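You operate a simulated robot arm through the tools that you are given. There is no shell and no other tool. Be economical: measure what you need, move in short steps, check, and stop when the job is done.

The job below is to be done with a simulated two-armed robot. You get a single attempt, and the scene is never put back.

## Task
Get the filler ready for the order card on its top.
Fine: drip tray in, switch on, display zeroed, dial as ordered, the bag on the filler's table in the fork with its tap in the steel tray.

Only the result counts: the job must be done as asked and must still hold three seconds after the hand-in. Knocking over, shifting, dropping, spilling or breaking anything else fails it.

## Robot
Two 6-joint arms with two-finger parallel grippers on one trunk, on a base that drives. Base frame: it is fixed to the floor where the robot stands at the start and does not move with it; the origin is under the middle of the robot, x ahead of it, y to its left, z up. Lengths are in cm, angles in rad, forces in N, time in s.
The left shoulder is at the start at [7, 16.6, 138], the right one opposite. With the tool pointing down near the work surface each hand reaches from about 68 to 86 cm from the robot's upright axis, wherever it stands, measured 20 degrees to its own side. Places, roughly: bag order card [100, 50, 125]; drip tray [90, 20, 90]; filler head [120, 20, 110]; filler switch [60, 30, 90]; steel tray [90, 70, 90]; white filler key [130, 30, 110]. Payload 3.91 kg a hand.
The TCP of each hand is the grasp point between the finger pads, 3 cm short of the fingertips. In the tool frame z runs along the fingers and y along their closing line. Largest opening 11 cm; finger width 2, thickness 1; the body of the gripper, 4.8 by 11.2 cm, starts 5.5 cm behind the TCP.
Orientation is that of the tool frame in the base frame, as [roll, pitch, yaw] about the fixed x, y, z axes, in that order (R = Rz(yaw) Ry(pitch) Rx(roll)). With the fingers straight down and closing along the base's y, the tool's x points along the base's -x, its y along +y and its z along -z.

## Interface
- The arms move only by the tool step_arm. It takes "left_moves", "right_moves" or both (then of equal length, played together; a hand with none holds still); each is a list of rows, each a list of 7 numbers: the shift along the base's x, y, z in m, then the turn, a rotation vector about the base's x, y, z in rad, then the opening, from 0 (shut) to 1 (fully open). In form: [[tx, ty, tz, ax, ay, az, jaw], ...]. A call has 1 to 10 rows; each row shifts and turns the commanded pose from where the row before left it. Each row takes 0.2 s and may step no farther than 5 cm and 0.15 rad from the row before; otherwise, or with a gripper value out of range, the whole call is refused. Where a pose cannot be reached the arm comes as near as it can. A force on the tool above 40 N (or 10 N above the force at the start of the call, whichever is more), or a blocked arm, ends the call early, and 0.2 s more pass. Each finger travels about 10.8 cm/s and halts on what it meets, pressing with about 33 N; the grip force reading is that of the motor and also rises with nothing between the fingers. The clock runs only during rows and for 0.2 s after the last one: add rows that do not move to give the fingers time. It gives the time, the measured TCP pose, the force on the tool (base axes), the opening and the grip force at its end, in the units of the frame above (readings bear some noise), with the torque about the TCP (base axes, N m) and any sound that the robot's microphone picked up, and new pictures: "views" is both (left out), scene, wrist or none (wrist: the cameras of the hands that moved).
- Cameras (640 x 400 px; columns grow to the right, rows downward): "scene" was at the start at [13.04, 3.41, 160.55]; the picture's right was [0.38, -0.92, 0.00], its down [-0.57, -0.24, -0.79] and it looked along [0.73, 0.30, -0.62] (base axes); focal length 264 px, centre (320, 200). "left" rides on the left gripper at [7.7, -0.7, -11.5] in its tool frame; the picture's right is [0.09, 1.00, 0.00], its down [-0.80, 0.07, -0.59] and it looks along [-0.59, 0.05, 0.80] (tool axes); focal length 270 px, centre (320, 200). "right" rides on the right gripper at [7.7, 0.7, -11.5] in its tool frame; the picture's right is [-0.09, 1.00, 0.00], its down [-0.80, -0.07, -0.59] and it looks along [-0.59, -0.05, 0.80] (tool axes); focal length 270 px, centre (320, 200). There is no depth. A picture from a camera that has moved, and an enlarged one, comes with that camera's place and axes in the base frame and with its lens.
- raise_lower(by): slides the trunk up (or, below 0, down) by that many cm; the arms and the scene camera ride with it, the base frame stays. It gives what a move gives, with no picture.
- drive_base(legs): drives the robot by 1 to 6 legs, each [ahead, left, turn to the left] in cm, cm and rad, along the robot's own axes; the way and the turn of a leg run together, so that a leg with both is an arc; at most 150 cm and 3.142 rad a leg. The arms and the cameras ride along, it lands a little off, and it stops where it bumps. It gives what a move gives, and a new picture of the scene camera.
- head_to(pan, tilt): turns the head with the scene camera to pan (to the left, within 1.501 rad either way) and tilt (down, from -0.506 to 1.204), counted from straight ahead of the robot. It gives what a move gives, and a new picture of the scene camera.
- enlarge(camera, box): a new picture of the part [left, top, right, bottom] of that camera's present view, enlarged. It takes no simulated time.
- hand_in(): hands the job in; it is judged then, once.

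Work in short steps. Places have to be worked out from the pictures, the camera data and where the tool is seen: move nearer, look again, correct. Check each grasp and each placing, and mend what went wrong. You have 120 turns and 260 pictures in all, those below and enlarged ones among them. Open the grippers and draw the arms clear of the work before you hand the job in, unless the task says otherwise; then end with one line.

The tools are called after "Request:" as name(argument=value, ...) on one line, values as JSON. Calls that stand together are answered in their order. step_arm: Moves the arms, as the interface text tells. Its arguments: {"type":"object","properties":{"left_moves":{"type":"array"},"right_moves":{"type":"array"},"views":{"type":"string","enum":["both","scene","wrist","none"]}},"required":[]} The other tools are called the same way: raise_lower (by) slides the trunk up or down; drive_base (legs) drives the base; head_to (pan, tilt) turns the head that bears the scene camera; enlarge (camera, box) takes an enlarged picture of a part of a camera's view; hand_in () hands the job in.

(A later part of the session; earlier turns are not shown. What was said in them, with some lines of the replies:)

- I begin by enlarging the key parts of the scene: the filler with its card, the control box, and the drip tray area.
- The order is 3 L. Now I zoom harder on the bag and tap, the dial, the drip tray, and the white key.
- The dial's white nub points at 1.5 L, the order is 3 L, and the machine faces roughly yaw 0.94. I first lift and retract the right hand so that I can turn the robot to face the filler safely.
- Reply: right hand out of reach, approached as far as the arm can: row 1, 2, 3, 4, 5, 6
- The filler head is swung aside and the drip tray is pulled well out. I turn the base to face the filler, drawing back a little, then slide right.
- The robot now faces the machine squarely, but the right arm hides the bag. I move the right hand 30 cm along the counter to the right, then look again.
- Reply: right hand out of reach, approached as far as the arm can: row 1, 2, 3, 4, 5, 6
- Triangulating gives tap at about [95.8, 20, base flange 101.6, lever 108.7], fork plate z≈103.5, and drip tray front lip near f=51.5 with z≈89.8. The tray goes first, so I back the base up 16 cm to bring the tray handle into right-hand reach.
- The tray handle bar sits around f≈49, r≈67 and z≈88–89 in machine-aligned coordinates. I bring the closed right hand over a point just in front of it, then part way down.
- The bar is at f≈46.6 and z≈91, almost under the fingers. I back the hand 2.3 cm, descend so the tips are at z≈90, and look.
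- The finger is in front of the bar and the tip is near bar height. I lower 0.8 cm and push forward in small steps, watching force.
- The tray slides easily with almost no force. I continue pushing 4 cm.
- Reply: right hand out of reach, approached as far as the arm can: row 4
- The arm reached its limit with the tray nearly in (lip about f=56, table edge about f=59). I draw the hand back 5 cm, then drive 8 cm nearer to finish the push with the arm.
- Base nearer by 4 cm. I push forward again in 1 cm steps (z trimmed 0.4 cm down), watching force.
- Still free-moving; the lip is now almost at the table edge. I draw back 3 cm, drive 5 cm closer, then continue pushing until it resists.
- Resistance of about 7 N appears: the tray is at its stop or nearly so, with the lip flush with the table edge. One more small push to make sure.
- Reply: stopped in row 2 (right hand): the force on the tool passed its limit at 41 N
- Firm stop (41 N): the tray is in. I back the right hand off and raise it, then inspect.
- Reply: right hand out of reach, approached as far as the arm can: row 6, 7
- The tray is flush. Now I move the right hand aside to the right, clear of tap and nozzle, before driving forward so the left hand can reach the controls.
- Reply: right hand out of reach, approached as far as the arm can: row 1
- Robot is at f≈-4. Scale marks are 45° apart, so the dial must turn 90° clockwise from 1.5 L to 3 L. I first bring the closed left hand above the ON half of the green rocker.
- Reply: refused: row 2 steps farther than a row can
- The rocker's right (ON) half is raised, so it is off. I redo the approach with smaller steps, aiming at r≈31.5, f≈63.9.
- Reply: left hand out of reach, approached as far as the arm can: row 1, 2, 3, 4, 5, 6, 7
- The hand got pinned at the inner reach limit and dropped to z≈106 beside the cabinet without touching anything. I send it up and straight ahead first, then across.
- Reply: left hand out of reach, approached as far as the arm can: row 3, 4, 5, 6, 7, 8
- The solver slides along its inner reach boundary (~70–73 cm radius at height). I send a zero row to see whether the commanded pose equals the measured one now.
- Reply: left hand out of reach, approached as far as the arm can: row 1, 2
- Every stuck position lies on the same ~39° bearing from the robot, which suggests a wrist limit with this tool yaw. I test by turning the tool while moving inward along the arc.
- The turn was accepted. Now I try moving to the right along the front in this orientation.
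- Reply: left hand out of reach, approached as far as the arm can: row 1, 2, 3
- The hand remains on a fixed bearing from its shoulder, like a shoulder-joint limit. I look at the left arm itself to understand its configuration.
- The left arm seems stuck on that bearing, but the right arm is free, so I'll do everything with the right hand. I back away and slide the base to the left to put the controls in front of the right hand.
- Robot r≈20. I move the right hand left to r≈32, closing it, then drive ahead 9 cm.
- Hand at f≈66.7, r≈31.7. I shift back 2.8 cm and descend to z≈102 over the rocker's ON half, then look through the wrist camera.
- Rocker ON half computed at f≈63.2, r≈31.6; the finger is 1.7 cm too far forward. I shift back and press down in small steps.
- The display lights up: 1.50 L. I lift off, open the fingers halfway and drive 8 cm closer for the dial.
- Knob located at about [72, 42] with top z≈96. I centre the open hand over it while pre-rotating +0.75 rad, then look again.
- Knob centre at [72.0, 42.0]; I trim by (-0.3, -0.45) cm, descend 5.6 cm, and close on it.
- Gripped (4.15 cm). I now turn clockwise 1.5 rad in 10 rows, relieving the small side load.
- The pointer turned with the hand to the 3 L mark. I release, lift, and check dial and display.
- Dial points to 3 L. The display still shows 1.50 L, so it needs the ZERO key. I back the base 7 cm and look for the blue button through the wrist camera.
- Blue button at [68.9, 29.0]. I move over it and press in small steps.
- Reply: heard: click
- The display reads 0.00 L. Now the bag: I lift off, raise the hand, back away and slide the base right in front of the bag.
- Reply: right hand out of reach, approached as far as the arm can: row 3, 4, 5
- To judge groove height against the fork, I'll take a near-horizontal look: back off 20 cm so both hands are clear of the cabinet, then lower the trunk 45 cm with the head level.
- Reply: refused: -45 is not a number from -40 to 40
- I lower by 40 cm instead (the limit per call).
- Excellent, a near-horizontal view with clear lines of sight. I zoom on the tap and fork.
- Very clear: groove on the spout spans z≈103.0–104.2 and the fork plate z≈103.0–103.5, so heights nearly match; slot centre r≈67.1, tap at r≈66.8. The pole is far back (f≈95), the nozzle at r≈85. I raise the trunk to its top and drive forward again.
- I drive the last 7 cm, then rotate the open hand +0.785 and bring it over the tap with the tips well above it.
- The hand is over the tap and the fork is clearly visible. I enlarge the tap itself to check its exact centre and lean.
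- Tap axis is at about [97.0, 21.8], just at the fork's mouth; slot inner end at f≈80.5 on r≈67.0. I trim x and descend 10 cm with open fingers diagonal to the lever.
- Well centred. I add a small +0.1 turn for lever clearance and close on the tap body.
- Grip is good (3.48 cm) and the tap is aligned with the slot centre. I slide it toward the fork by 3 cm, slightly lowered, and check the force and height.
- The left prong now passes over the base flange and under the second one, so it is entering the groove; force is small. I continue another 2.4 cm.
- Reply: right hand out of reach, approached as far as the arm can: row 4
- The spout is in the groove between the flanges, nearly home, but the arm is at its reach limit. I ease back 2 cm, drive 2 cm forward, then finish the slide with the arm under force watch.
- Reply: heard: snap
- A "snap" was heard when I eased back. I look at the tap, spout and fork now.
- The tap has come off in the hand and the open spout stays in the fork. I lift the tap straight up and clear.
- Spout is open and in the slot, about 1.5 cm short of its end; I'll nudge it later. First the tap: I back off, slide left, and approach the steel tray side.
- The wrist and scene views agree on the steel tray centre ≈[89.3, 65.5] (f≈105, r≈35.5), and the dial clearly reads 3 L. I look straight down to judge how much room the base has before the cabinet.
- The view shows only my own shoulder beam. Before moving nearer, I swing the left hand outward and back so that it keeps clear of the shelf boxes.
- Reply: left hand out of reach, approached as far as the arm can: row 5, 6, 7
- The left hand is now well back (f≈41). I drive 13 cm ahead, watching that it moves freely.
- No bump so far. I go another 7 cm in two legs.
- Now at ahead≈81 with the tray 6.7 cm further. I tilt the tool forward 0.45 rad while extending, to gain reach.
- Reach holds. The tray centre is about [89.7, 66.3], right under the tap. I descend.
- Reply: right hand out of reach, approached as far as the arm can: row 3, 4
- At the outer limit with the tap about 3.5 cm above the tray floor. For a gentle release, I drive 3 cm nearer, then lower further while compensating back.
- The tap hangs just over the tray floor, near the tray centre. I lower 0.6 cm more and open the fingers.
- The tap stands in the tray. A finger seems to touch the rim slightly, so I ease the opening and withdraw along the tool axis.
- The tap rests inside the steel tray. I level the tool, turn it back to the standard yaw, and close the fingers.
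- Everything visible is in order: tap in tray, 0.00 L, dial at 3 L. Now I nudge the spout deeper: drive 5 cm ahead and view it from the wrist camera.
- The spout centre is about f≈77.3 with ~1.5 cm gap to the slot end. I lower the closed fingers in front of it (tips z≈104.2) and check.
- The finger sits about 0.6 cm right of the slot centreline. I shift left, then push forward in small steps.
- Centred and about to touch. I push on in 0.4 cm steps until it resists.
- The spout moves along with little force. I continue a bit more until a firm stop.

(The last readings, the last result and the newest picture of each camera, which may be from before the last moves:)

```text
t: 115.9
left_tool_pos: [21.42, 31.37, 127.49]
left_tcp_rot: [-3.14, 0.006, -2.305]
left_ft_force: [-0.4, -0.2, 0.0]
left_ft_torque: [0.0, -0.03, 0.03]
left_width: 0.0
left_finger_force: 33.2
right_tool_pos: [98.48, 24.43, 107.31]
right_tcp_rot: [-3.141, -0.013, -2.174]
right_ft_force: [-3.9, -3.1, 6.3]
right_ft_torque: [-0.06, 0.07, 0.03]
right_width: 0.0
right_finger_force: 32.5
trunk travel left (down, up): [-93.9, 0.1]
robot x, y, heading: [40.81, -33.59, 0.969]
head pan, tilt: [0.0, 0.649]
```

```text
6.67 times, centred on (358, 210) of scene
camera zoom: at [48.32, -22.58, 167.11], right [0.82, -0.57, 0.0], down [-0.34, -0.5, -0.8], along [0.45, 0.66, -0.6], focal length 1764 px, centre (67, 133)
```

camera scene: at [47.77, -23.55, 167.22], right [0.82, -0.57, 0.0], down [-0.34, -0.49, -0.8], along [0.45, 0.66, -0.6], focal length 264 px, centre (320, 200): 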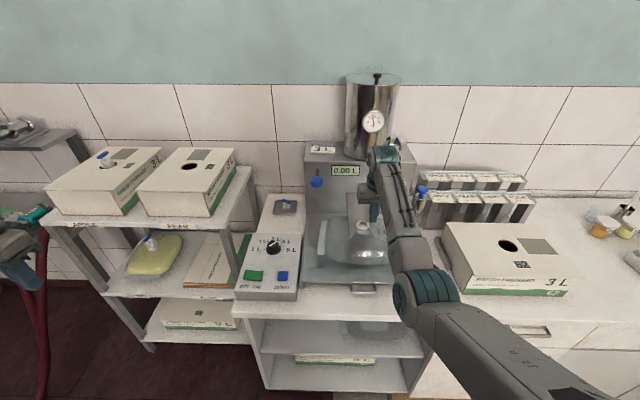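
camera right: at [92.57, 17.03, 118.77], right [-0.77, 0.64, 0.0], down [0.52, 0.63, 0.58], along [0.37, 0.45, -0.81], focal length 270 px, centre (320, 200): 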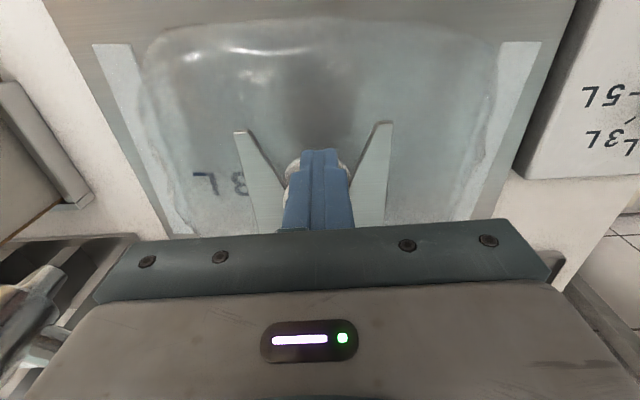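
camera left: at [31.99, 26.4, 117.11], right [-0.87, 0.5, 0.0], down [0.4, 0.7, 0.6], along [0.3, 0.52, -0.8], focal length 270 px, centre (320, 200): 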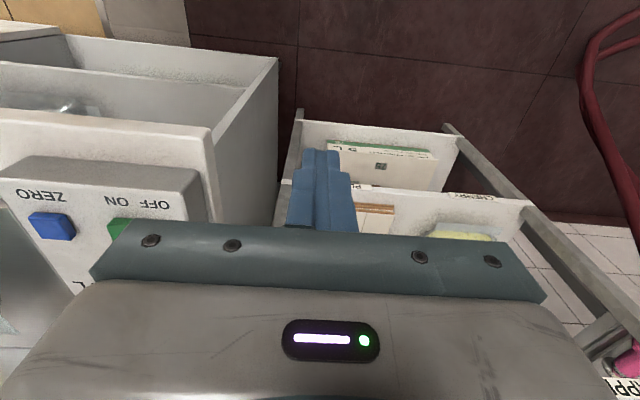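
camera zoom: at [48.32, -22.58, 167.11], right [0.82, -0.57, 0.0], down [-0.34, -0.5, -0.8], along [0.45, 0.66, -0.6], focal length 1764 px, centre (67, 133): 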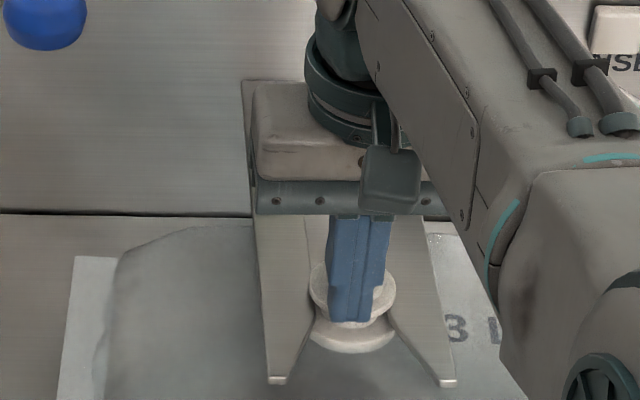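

It now resists: the spout is at the end of the slot. I back the finger away, raise it, drive back, and do a final inspection.

Request:
step_arm(right_moves=[[-0.0144, -0.0205, 0, 0, 0, 0, 0], [-0.0087, -0.0123, 0.01, 0, 0, 0, 0], [0, 0, 0.04, 0, 0, 0, 0.3], [0, 0, 0.04, 0, 0, 0, 0.6], [0, 0, 0.02, 0, 0, 0, 1]], views="none")

Request:
drive_base(legs=[[-18, 0, 0]])

Request:
enlarge(camera="scene", box=[230, 120, 430, 245])

Request:
enlarge(camera="scene", box=[320, 160, 400, 210])

```text
t: 117.1
left_tool_pos: [21.68, 31.36, 127.52]
left_tcp_rot: [-3.139, 0.005, -2.305]
left_ft_force: [-1.1, 0.7, -0.1]
left_ft_torque: [-0.01, 0.02, -0.02]
left_width: 0.0
left_finger_force: 33.3
right_tool_pos: [96.63, 21.26, 118.32]
right_tcp_rot: [3.14, -0.013, -2.174]
right_ft_force: [-0.4, -0.5, -0.5]
right_ft_torque: [-0.01, 0.0, -0.01]
right_width: 11.0
right_finger_force: 0.0
trunk travel left (down, up): [-93.9, 0.1]
robot x, y, heading: [40.79, -33.27, 0.965]
head pan, tilt: [0.0, 0.649]
```

```text
t: 118.6
left_tool_pos: [11.87, 17.13, 127.27]
left_tcp_rot: [-3.139, 0.002, -2.306]
left_ft_force: [-0.1, 0.3, -0.5]
left_ft_torque: [-0.03, 0.04, 0.04]
left_width: 0.0
left_finger_force: 33.2
right_tool_pos: [86.76, 6.68, 117.93]
right_tcp_rot: [3.14, -0.017, -2.174]
right_ft_force: [-0.4, 0.5, -0.5]
right_ft_torque: [-0.03, 0.0, 0.04]
right_width: 10.99
right_finger_force: 0.2
trunk travel left (down, up): [-93.9, 0.1]
robot x, y, heading: [30.6, -48.58, 0.968]
head pan, tilt: [0.0, 0.649]
camera scene: at [38.73, -36.74, 167.02], right [0.82, -0.57, 0.0], down [-0.34, -0.5, -0.79], along [0.45, 0.65, -0.61], focal length 264 px, centre (320, 200)
```

scene: 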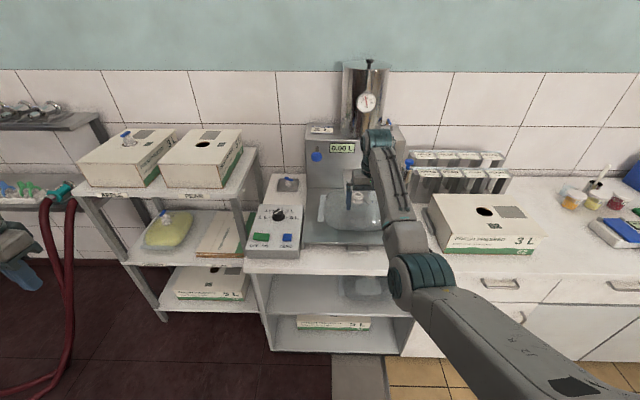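

```text
3.20 times, centred on (330, 182) of scene
camera zoom: at [38.73, -36.74, 167.02], right [0.82, -0.57, 0.0], down [-0.34, -0.5, -0.79], along [0.45, 0.65, -0.61], focal length 846 px, centre (288, 256)
```

zoom: 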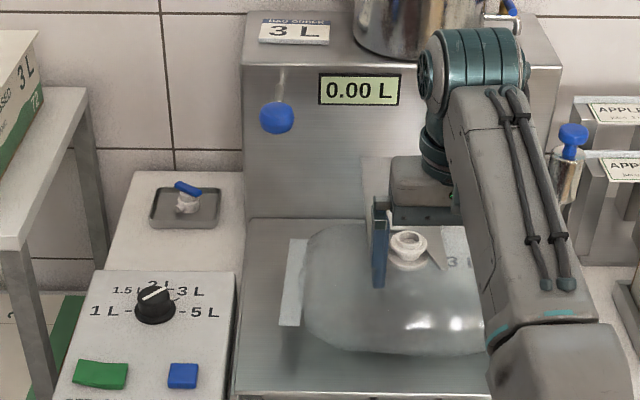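

```text
8.00 times, centred on (360, 185) of scene
camera zoom: at [38.73, -36.74, 167.02], right [0.82, -0.57, 0.0], down [-0.34, -0.5, -0.79], along [0.45, 0.65, -0.61], focal length 2116 px, centre (0, 320)
```

zoom: 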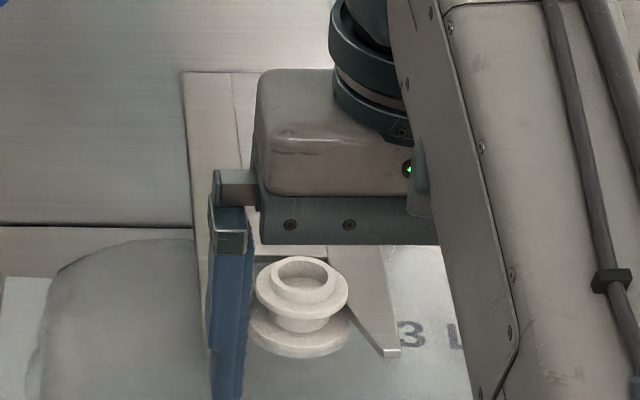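

I move the right hand aside and look again at a settled picture to verify the spout's depth in the fork.

Request:
step_arm(right_moves=[[0.038, -0.027, 0, 0, 0, 0, 1], [0.038, -0.027, 0, 0, 0, 0, 1], [0.038, -0.027, 0, 0, 0, 0, 1], [0.038, -0.027, 0, 0, 0, 0, 1], [0, 0, 0, 0, 0, 0, 1]], views="none")

Request:
enlarge(camera="scene", box=[320, 160, 400, 210])

Request:
enlarge(camera="scene", box=[240, 120, 440, 245])

```text
t: 119.8
left_tool_pos: [11.67, 16.56, 127.38]
left_tcp_rot: [-3.141, 0.004, -2.305]
left_ft_force: [0.6, 0.6, -0.9]
left_ft_torque: [-0.01, -0.01, -0.03]
left_width: 0.01
left_finger_force: 32.5
right_tool_pos: [101.86, -4.77, 118.16]
right_tcp_rot: [3.141, -0.016, -2.178]
right_ft_force: [0.1, -0.8, -0.3]
right_ft_torque: [0.0, 0.02, 0.0]
right_width: 11.01
right_finger_force: 0.1
trunk travel left (down, up): [-93.9, 0.1]
robot x, y, heading: [30.89, -48.63, 0.964]
head pan, tilt: [0.0, 0.649]
```

```text
8.00 times, centred on (360, 185) of scene
camera zoom: at [38.48, -37.17, 167.07], right [0.82, -0.57, 0.0], down [-0.34, -0.5, -0.8], along [0.45, 0.66, -0.61], focal length 2116 px, centre (0, 320)
```

zoom: 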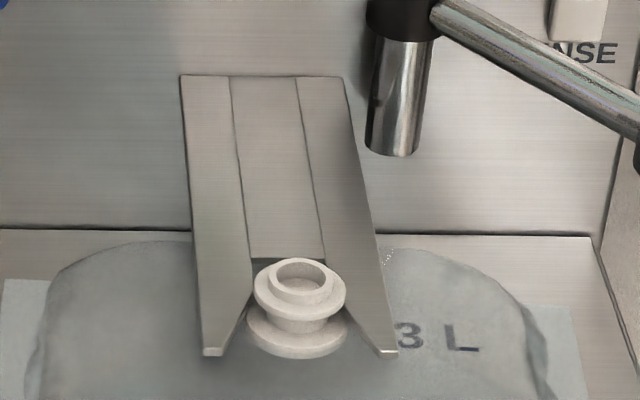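

```text
3.20 times, centred on (340, 182) of scene
camera zoom: at [38.48, -37.17, 167.07], right [0.82, -0.57, 0.0], down [-0.34, -0.5, -0.8], along [0.45, 0.66, -0.61], focal length 846 px, centre (256, 256)
```

zoom: 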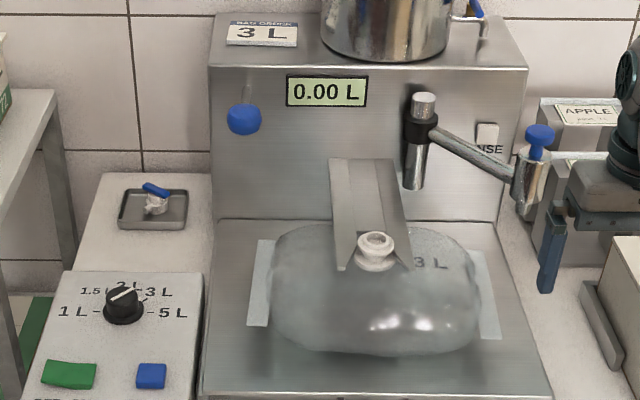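

The clear view shows the spout is only ~2.8 cm past the fork tips, with the slot end ~3.5 cm further; the finger's withdrawal dragged it back a little. I'll grasp the spout's collar from above and slide it fully home. First the hand back over it and the base forward.

Request:
step_arm(right_moves=[[-0.038, 0.027, 0, 0, 0, 0, 0.7], [-0.038, 0.027, 0, 0, 0, 0, 0.7], [-0.038, 0.027, 0, 0, 0, 0, 0.7], [-0.038, 0.027, 0, 0, 0, 0, 0.7], [0, 0, 0, 0, 0, 0, 0.7]], views="none")

Request:
drive_base(legs=[[21, 0, -0.007]])

Request:
step_arm(right_moves=[[0, 0, -0.01, 0, 0, 0, 0.7], [0, 0, 0, 0, 0, 0, 0.7]], views="wrist")

Request:
enlarge(camera="right", box=[240, 70, 400, 170])

```text
t: 121.0
left_tool_pos: [11.68, 16.68, 127.54]
left_tcp_rot: [-3.14, 0.005, -2.305]
left_ft_force: [0.4, -0.2, -0.6]
left_ft_torque: [-0.02, -0.04, 0.02]
left_width: 0.0
left_finger_force: 33.0
right_tool_pos: [86.43, 6.46, 118.09]
right_tcp_rot: [3.139, -0.013, -2.177]
right_ft_force: [0.1, 0.2, 0.1]
right_ft_torque: [0.01, 0.02, -0.01]
right_width: 7.7
right_finger_force: 0.0
trunk travel left (down, up): [-93.9, 0.1]
robot x, y, heading: [31.02, -48.62, 0.966]
head pan, tilt: [0.0, 0.649]
```

```text
t: 122.6
left_tool_pos: [23.57, 33.09, 127.65]
left_tcp_rot: [-3.138, 0.009, -2.314]
left_ft_force: [-1.0, -0.5, 0.8]
left_ft_torque: [0.02, -0.03, -0.01]
left_width: 0.0
left_finger_force: 32.7
right_tool_pos: [98.3, 22.45, 118.41]
right_tcp_rot: [3.14, -0.01, -2.184]
right_ft_force: [-0.6, 0.5, -0.9]
right_ft_torque: [0.06, -0.02, -0.01]
right_width: 7.67
right_finger_force: 0.0
trunk travel left (down, up): [-93.9, 0.1]
robot x, y, heading: [42.27, -31.63, 0.96]
head pan, tilt: [0.0, 0.649]
camera scene: at [49.77, -21.08, 167.14], right [0.82, -0.57, 0.0], down [-0.34, -0.49, -0.8], along [0.46, 0.65, -0.6], focal length 264 px, centre (320, 200)
```

scene: 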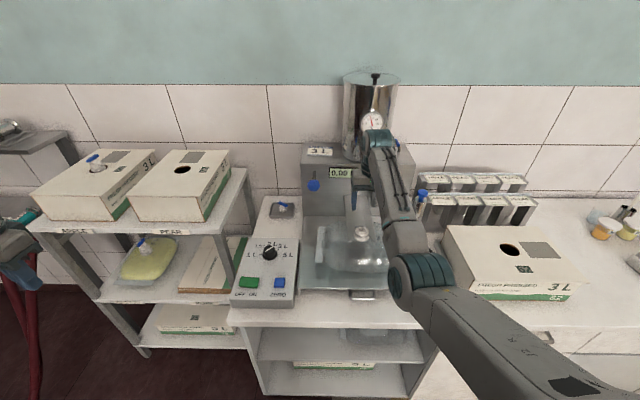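

```text
t: 123.2
left_tool_pos: [23.48, 33.26, 127.51]
left_tcp_rot: [-3.14, 0.006, -2.315]
left_ft_force: [0.0, 0.2, 0.9]
left_ft_torque: [-0.03, 0.0, 0.03]
left_width: 0.01
left_finger_force: 32.8
right_tool_pos: [98.46, 22.58, 117.21]
right_tcp_rot: [3.14, -0.014, -2.185]
right_ft_force: [0.2, -0.5, -0.7]
right_ft_torque: [0.04, -0.01, 0.03]
right_width: 7.73
right_finger_force: 0.1
trunk travel left (down, up): [-93.9, 0.1]
robot x, y, heading: [42.46, -31.82, 0.959]
head pan, tilt: [0.0, 0.649]
camera right: at [93.57, 16.79, 128.72], right [-0.76, 0.65, 0.0], down [0.52, 0.62, 0.59], along [0.38, 0.45, -0.81], focal length 270 px, centre (320, 200)
```

right: 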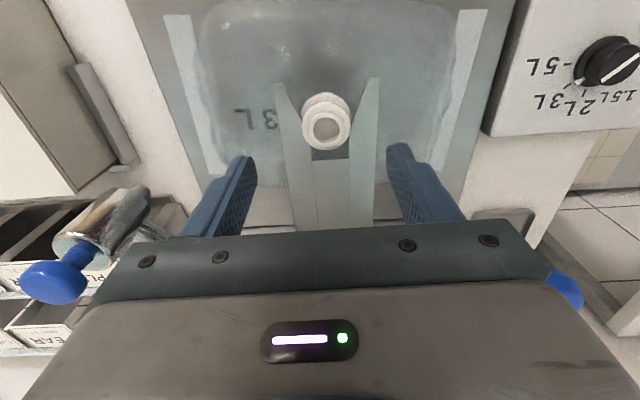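

```text
4.00 times, centred on (320, 120) of right
camera zoom: at [93.57, 16.79, 128.72], right [-0.76, 0.65, 0.0], down [0.52, 0.62, 0.59], along [0.38, 0.45, -0.81], focal length 1081 px, centre (320, 520)
```

zoom: 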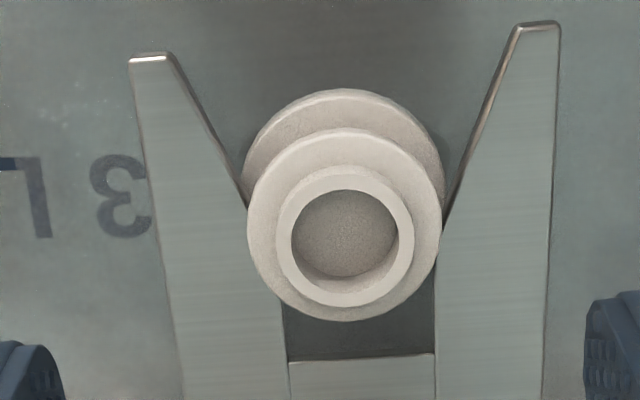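

A perfect top view: spout collar at [99.0, 24.05], its flange above the prongs, about 2 cm short of the slot's end. I centre over it and descend with open fingers to just above the flange.

Request:
step_arm(right_moves=[[0.0055, 0.0147, -0.02, 0, 0, 0, 0.7], [0, 0, -0.04, 0, 0, 0, 0.7], [0, 0, -0.025, 0, 0, 0, 0.7], [0, 0, -0.008, 0, 0, 0, 0.5], [0, 0, 0, 0, 0, 0, 0.5]], views="wrist")

Request:
enlarge(camera="scene", box=[310, 190, 406, 250])

```text
t: 124.4
left_tool_pos: [23.77, 33.59, 127.37]
left_tcp_rot: [-3.141, 0.002, -2.313]
left_ft_force: [-0.8, -0.3, -0.7]
left_ft_torque: [0.01, 0.01, 0.02]
left_width: 0.02
left_finger_force: 32.9
right_tool_pos: [99.0, 24.48, 107.82]
right_tcp_rot: [3.139, -0.013, -2.183]
right_ft_force: [0.1, 0.4, 0.2]
right_ft_torque: [0.0, 0.01, 0.0]
right_width: 5.47
right_finger_force: 0.1
trunk travel left (down, up): [-93.9, 0.1]
robot x, y, heading: [42.34, -32.09, 0.959]
head pan, tilt: [0.0, 0.649]
camera right: at [94.14, 18.7, 119.32], right [-0.76, 0.65, 0.0], down [0.52, 0.62, 0.58], along [0.38, 0.45, -0.81], focal length 270 px, centre (320, 200)
```

right: 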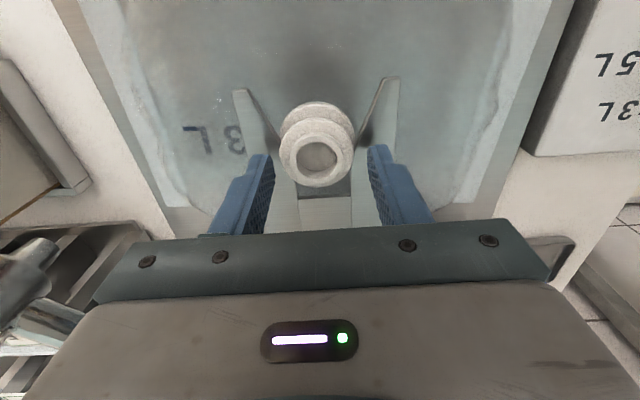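

```text
6.67 times, centred on (358, 220) of scene
camera zoom: at [50.13, -20.52, 167.08], right [0.82, -0.57, 0.0], down [-0.35, -0.5, -0.8], along [0.46, 0.65, -0.6], focal length 1764 px, centre (67, 67)
```

zoom: 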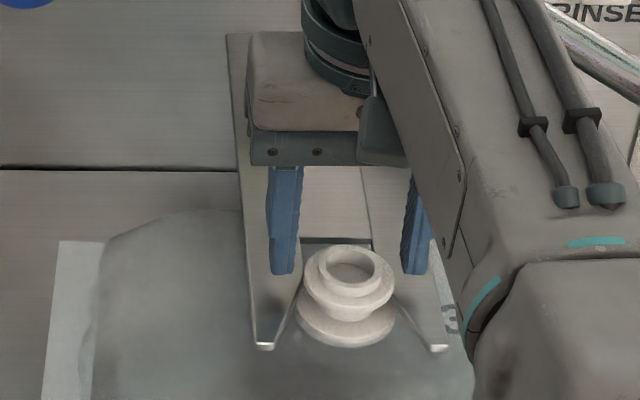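

Fingers straddle the collar centrally. I shift back 0.2 cm and close on the collar.

Request:
step_arm(right_moves=[[-0.0012, -0.0016, -0.001, 0, 0, 0, 0.5], [0, 0, 0, 0, 0, 0, 0], [0, 0, 0, 0, 0, 0, 0]], views="wrist")

```text
t: 125.2
left_tool_pos: [23.62, 33.64, 127.36]
left_tcp_rot: [-3.139, 0.004, -2.313]
left_ft_force: [0.6, 0.0, 0.7]
left_ft_torque: [0.0, -0.01, 0.0]
left_width: 0.0
left_finger_force: 33.3
right_tool_pos: [98.91, 24.44, 107.75]
right_tcp_rot: [3.14, -0.013, -2.183]
right_ft_force: [0.4, 1.1, 0.7]
right_ft_torque: [0.05, -0.05, 0.09]
right_width: 2.96
right_finger_force: 33.3
trunk travel left (down, up): [-93.9, 0.1]
robot x, y, heading: [42.44, -31.96, 0.963]
head pan, tilt: [0.0, 0.649]
camera right: at [94.0, 18.49, 119.27], right [-0.76, 0.65, 0.0], down [0.52, 0.62, 0.58], along [0.38, 0.45, -0.81], focal length 270 px, centre (320, 200)
```

right: 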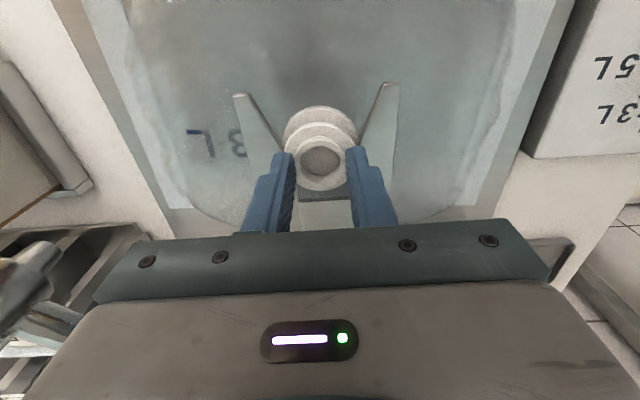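

Collar gripped (2.96 cm). I slide it forward in 0.4 cm steps.

Request:
step_arm(right_moves=[[0.0023, 0.0033, 0, 0, 0, 0, 0], [0.0023, 0.0033, 0, 0, 0, 0, 0], [0.0023, 0.0033, 0, 0, 0, 0, 0], [0.0023, 0.0033, 0, 0, 0, 0, 0], [0.0023, 0.0033, 0, 0, 0, 0, 0]], views="wrist")

Request:
enlarge(camera="right", box=[240, 80, 400, 230])

```text
t: 126.4
left_tool_pos: [23.76, 33.52, 127.42]
left_tcp_rot: [-3.141, 0.005, -2.314]
left_ft_force: [-0.5, -0.8, 0.1]
left_ft_torque: [-0.01, -0.01, -0.02]
left_width: 0.01
left_finger_force: 33.2
right_tool_pos: [100.12, 25.84, 107.75]
right_tcp_rot: [3.14, -0.015, -2.186]
right_ft_force: [-0.4, 0.4, -0.5]
right_ft_torque: [0.02, -0.01, 0.01]
right_width: 2.93
right_finger_force: 33.1
trunk travel left (down, up): [-93.9, 0.1]
robot x, y, heading: [41.91, -31.81, 0.957]
head pan, tilt: [0.0, 0.649]
camera right: at [95.23, 20.06, 119.28], right [-0.76, 0.65, 0.0], down [0.52, 0.62, 0.58], along [0.38, 0.45, -0.81], focal length 270 px, centre (320, 200)
```

right: 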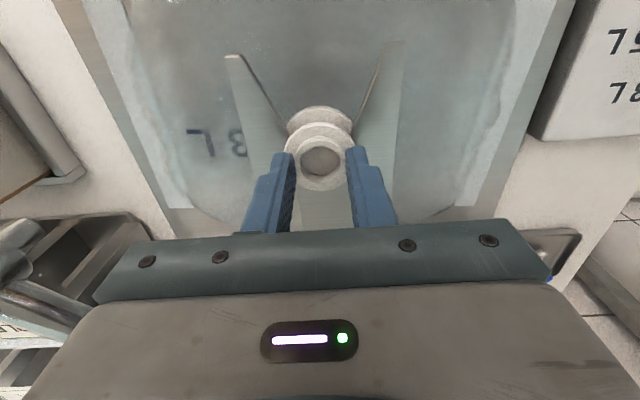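

```text
2.67 times, centred on (320, 155) of right
camera zoom: at [95.23, 20.06, 119.28], right [-0.76, 0.65, 0.0], down [0.52, 0.62, 0.58], along [0.38, 0.45, -0.81], focal length 721 px, centre (320, 320)
```

zoom: 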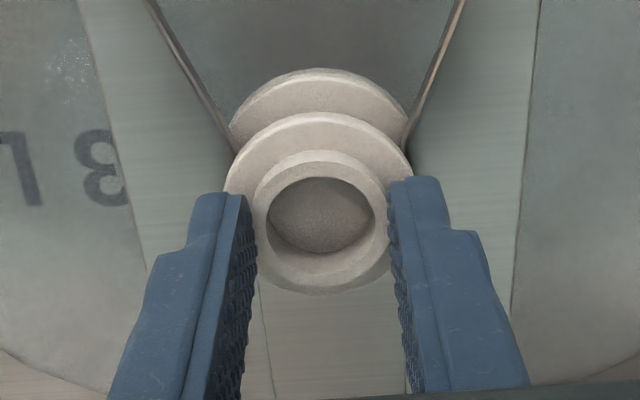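

Moved 1.8 cm with no slot gap visible any more. A bit more push to feel the end.

Request:
step_arm(right_moves=[[0.0017, 0.0025, 0, 0, 0, 0, 0], [0.0017, 0.0025, 0, 0, 0, 0, 0], [0.0017, 0.0025, 0, 0, 0, 0, 0]], views="none")

```text
t: 127.2
left_tool_pos: [23.59, 33.25, 127.46]
left_tcp_rot: [-3.142, 0.006, -2.314]
left_ft_force: [0.0, -0.3, 0.1]
left_ft_torque: [-0.01, 0.02, 0.03]
left_width: 0.0
left_finger_force: 32.9
right_tool_pos: [100.18, 26.16, 107.89]
right_tcp_rot: [-3.141, -0.016, -2.186]
right_ft_force: [-11.8, -15.0, -5.8]
right_ft_torque: [-0.73, 0.54, -0.03]
right_width: 2.97
right_finger_force: 33.3
trunk travel left (down, up): [-93.9, 0.1]
robot x, y, heading: [42.14, -31.67, 0.959]
head pan, tilt: [0.0, 0.649]
```

Firm resistance (19 N) – the spout is seated at the end of the slot. I relax the push slightly, release and rise straight up.

Request:
step_arm(right_moves=[[-0.0017, -0.0025, 0, 0, 0, 0, 0], [-0.0012, -0.0017, 0, 0, 0, 0, 0], [0, 0, 0, 0, 0, 0, 0.4], [0, 0, 0, 0, 0, 0, 0.6], [0, 0, 0.02, 0, 0, 0, 0.6], [0, 0, 0.04, 0, 0, 0, 0.6], [0, 0, 0.04, 0, 0, 0, 0.7]], views="wrist")

Request:
enlarge(camera="right", box=[240, 70, 400, 170])

```text
t: 128.8
left_tool_pos: [23.69, 33.52, 127.44]
left_tcp_rot: [-3.139, 0.005, -2.314]
left_ft_force: [-0.3, -0.4, -0.1]
left_ft_torque: [0.0, -0.02, -0.01]
left_width: 0.02
left_finger_force: 33.1
right_tool_pos: [101.0, 27.77, 117.24]
right_tcp_rot: [3.14, -0.017, -2.185]
right_ft_force: [0.4, 0.6, -0.5]
right_ft_torque: [-0.01, -0.03, 0.01]
right_width: 7.72
right_finger_force: 0.0
right hand out of reach, approached as far as the arm can: row 2, 5, 6, 7
trunk travel left (down, up): [-93.9, 0.1]
robot x, y, heading: [42.14, -31.99, 0.96]
head pan, tilt: [0.0, 0.649]
camera right: at [96.26, 21.99, 128.81], right [-0.76, 0.65, 0.0], down [0.52, 0.62, 0.58], along [0.38, 0.44, -0.81], focal length 270 px, centre (320, 200)
```

right: 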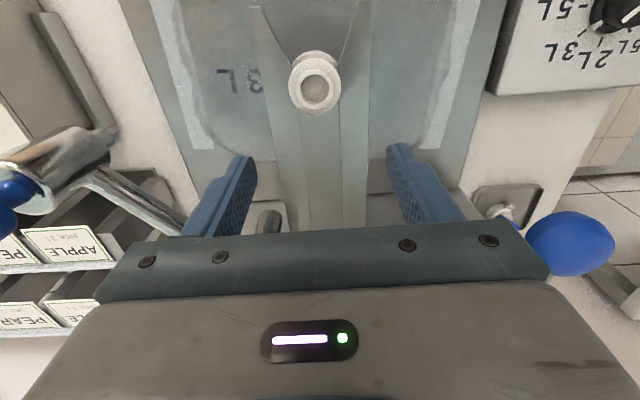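

```text
4.00 times, centred on (320, 120) of right
camera zoom: at [96.26, 21.99, 128.81], right [-0.76, 0.65, 0.0], down [0.52, 0.62, 0.58], along [0.38, 0.44, -0.81], focal length 1081 px, centre (320, 520)
```

zoom: 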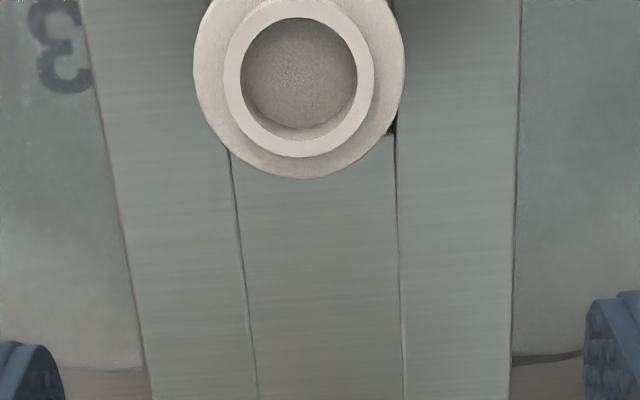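

Seated fully: the flange now covers the slot's inner end. I drive straight back clear of the machine and make a final check of everything.

Request:
drive_base(legs=[[-24, 0, 0]])

Request:
step_arm(right_moves=[[0.038, -0.027, 0, 0, 0, 0, 1], [0.038, -0.027, 0, 0, 0, 0, 1], [0.038, -0.027, 0, 0, 0, 0, 1], [0.038, -0.027, 0, 0, 0, 0, 1], [0, 0, 0, 0, 0, 0, 1]], views="scene")

Request:
enlarge(camera="scene", box=[240, 120, 440, 245])

Request:
enlarge(camera="scene", box=[320, 160, 400, 210])

Request:
enlarge(camera="scene", box=[240, 165, 320, 215])

```text
t: 130.6
left_tool_pos: [10.77, 14.67, 127.42]
left_tcp_rot: [-3.14, 0.0, -2.318]
left_ft_force: [1.0, -0.1, -0.1]
left_ft_torque: [-0.02, 0.04, 0.0]
left_width: 0.0
left_finger_force: 33.3
right_tool_pos: [88.2, 8.43, 117.0]
right_tcp_rot: [3.141, -0.021, -2.19]
right_ft_force: [0.4, 0.6, 0.0]
right_ft_torque: [-0.04, 0.04, 0.01]
right_width: 7.74
right_finger_force: 0.0
trunk travel left (down, up): [-93.9, 0.1]
robot x, y, heading: [28.34, -51.03, 0.962]
head pan, tilt: [0.0, 0.649]
camera scene: at [36.93, -39.38, 167.01], right [0.82, -0.58, 0.0], down [-0.35, -0.5, -0.79], along [0.46, 0.65, -0.61], focal length 264 px, centre (320, 200)
```

scene: 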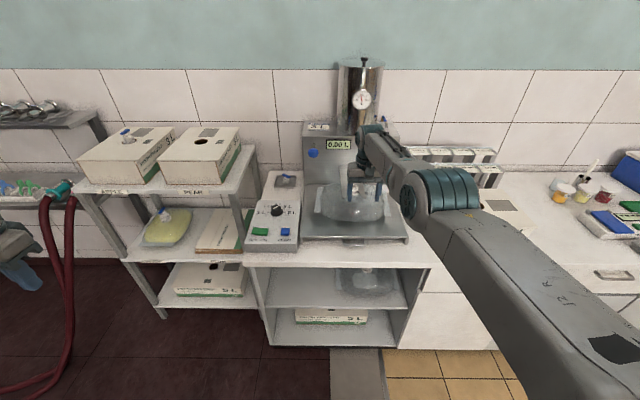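

```text
t: 131.8
left_tool_pos: [10.48, 14.27, 127.46]
left_tcp_rot: [-3.14, 0.003, -2.32]
left_ft_force: [0.5, 0.9, 0.4]
left_ft_torque: [0.02, 0.03, 0.02]
left_width: 0.0
left_finger_force: 33.0
right_tool_pos: [103.41, -2.65, 117.19]
right_tcp_rot: [3.14, -0.018, -2.189]
right_ft_force: [0.0, -0.2, 0.4]
right_ft_torque: [-0.01, 0.03, -0.02]
right_width: 10.99
right_finger_force: 0.1
right hand out of reach, approached as far as the arm can: row 1
trunk travel left (down, up): [-93.9, 0.1]
robot x, y, heading: [28.38, -51.44, 0.955]
head pan, tilt: [0.0, 0.649]
camera scene: at [36.64, -39.87, 167.07], right [0.82, -0.58, 0.0], down [-0.35, -0.49, -0.8], along [0.46, 0.65, -0.61], focal length 264 px, centre (320, 200)
```

scene: 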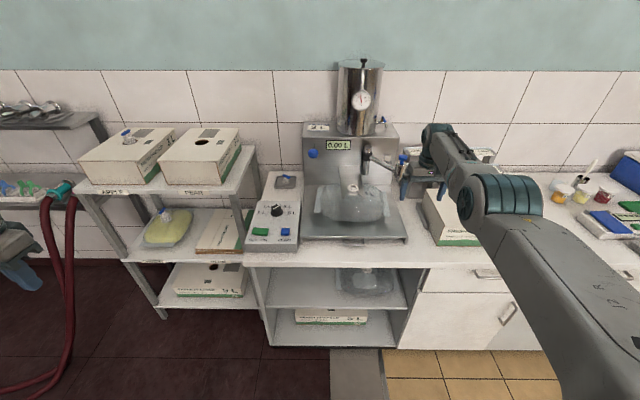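

```text
3.20 times, centred on (340, 182) of scene
camera zoom: at [36.64, -39.87, 167.07], right [0.82, -0.58, 0.0], down [-0.35, -0.49, -0.8], along [0.46, 0.65, -0.61], focal length 846 px, centre (256, 256)
```

zoom: 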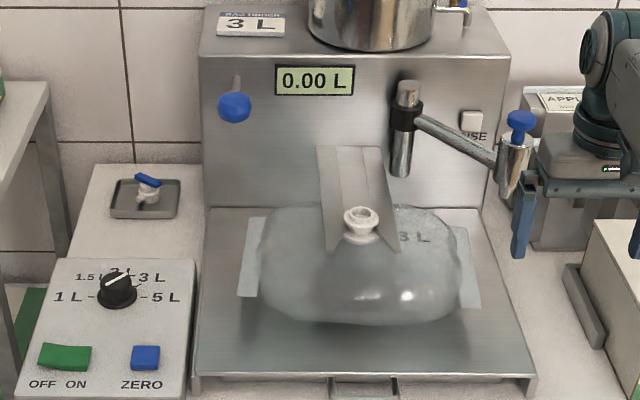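

```text
8.00 times, centred on (360, 185) of scene
camera zoom: at [36.64, -39.87, 167.07], right [0.82, -0.58, 0.0], down [-0.35, -0.49, -0.8], along [0.46, 0.65, -0.61], focal length 2116 px, centre (0, 320)
```

zoom: 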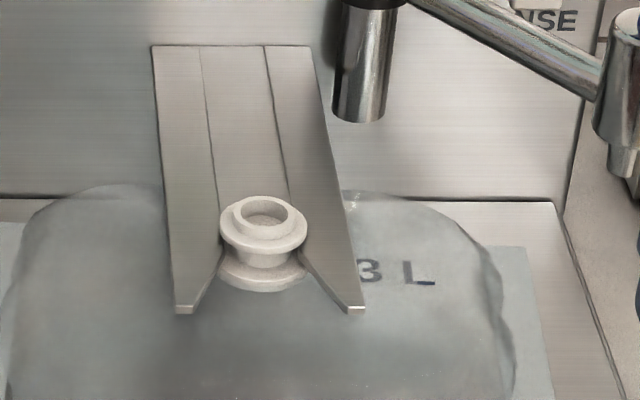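

```text
8.00 times, centred on (280, 190) of scene
camera zoom: at [36.64, -39.87, 167.07], right [0.82, -0.58, 0.0], down [-0.35, -0.49, -0.8], along [0.46, 0.65, -0.61], focal length 2116 px, centre (640, 280)
```

zoom: 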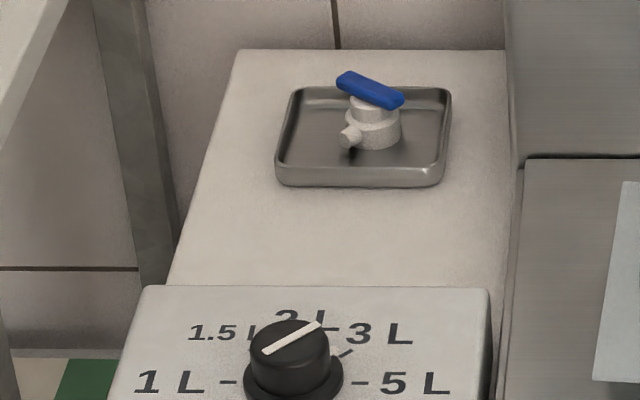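

All conditions look met: tray in, switch ON, 0.00 L, dial at 3 L, spout seated in the fork, tap in the steel tray. I open the left gripper too, then hand in.

Request:
step_arm(left_moves=[[0, 0, 0, 0, 0, 0, 0.5], [0, 0, 0, 0, 0, 0, 1], [0, 0, 0, 0, 0, 0, 1], [0, 0, 0, 0, 0, 0, 1]], views="none")

```text
t: 132.8
left_tool_pos: [10.42, 14.24, 127.46]
left_tcp_rot: [-3.14, 0.005, -2.321]
left_ft_force: [-0.7, -0.5, 0.8]
left_ft_torque: [-0.05, 0.01, 0.01]
left_width: 11.02
left_finger_force: 0.1
right_tool_pos: [103.25, -2.61, 117.43]
right_tcp_rot: [3.14, -0.017, -2.188]
right_ft_force: [0.0, 0.5, -1.0]
right_ft_torque: [0.02, -0.01, 0.0]
right_width: 11.01
right_finger_force: 0.0
trunk travel left (down, up): [-93.9, 0.1]
robot x, y, heading: [28.35, -51.51, 0.957]
head pan, tilt: [0.0, 0.649]
```

Both grippers are open and clear of the machine; I hand the job in.

Request:
hand_in()

```text
The job is handed in.
```

The filler is set up for the 3 L order: drip tray in, switch on, display at 0.00 L, dial at 3 L, the bag's spout seated in the fork, and its tap in the steel tray.
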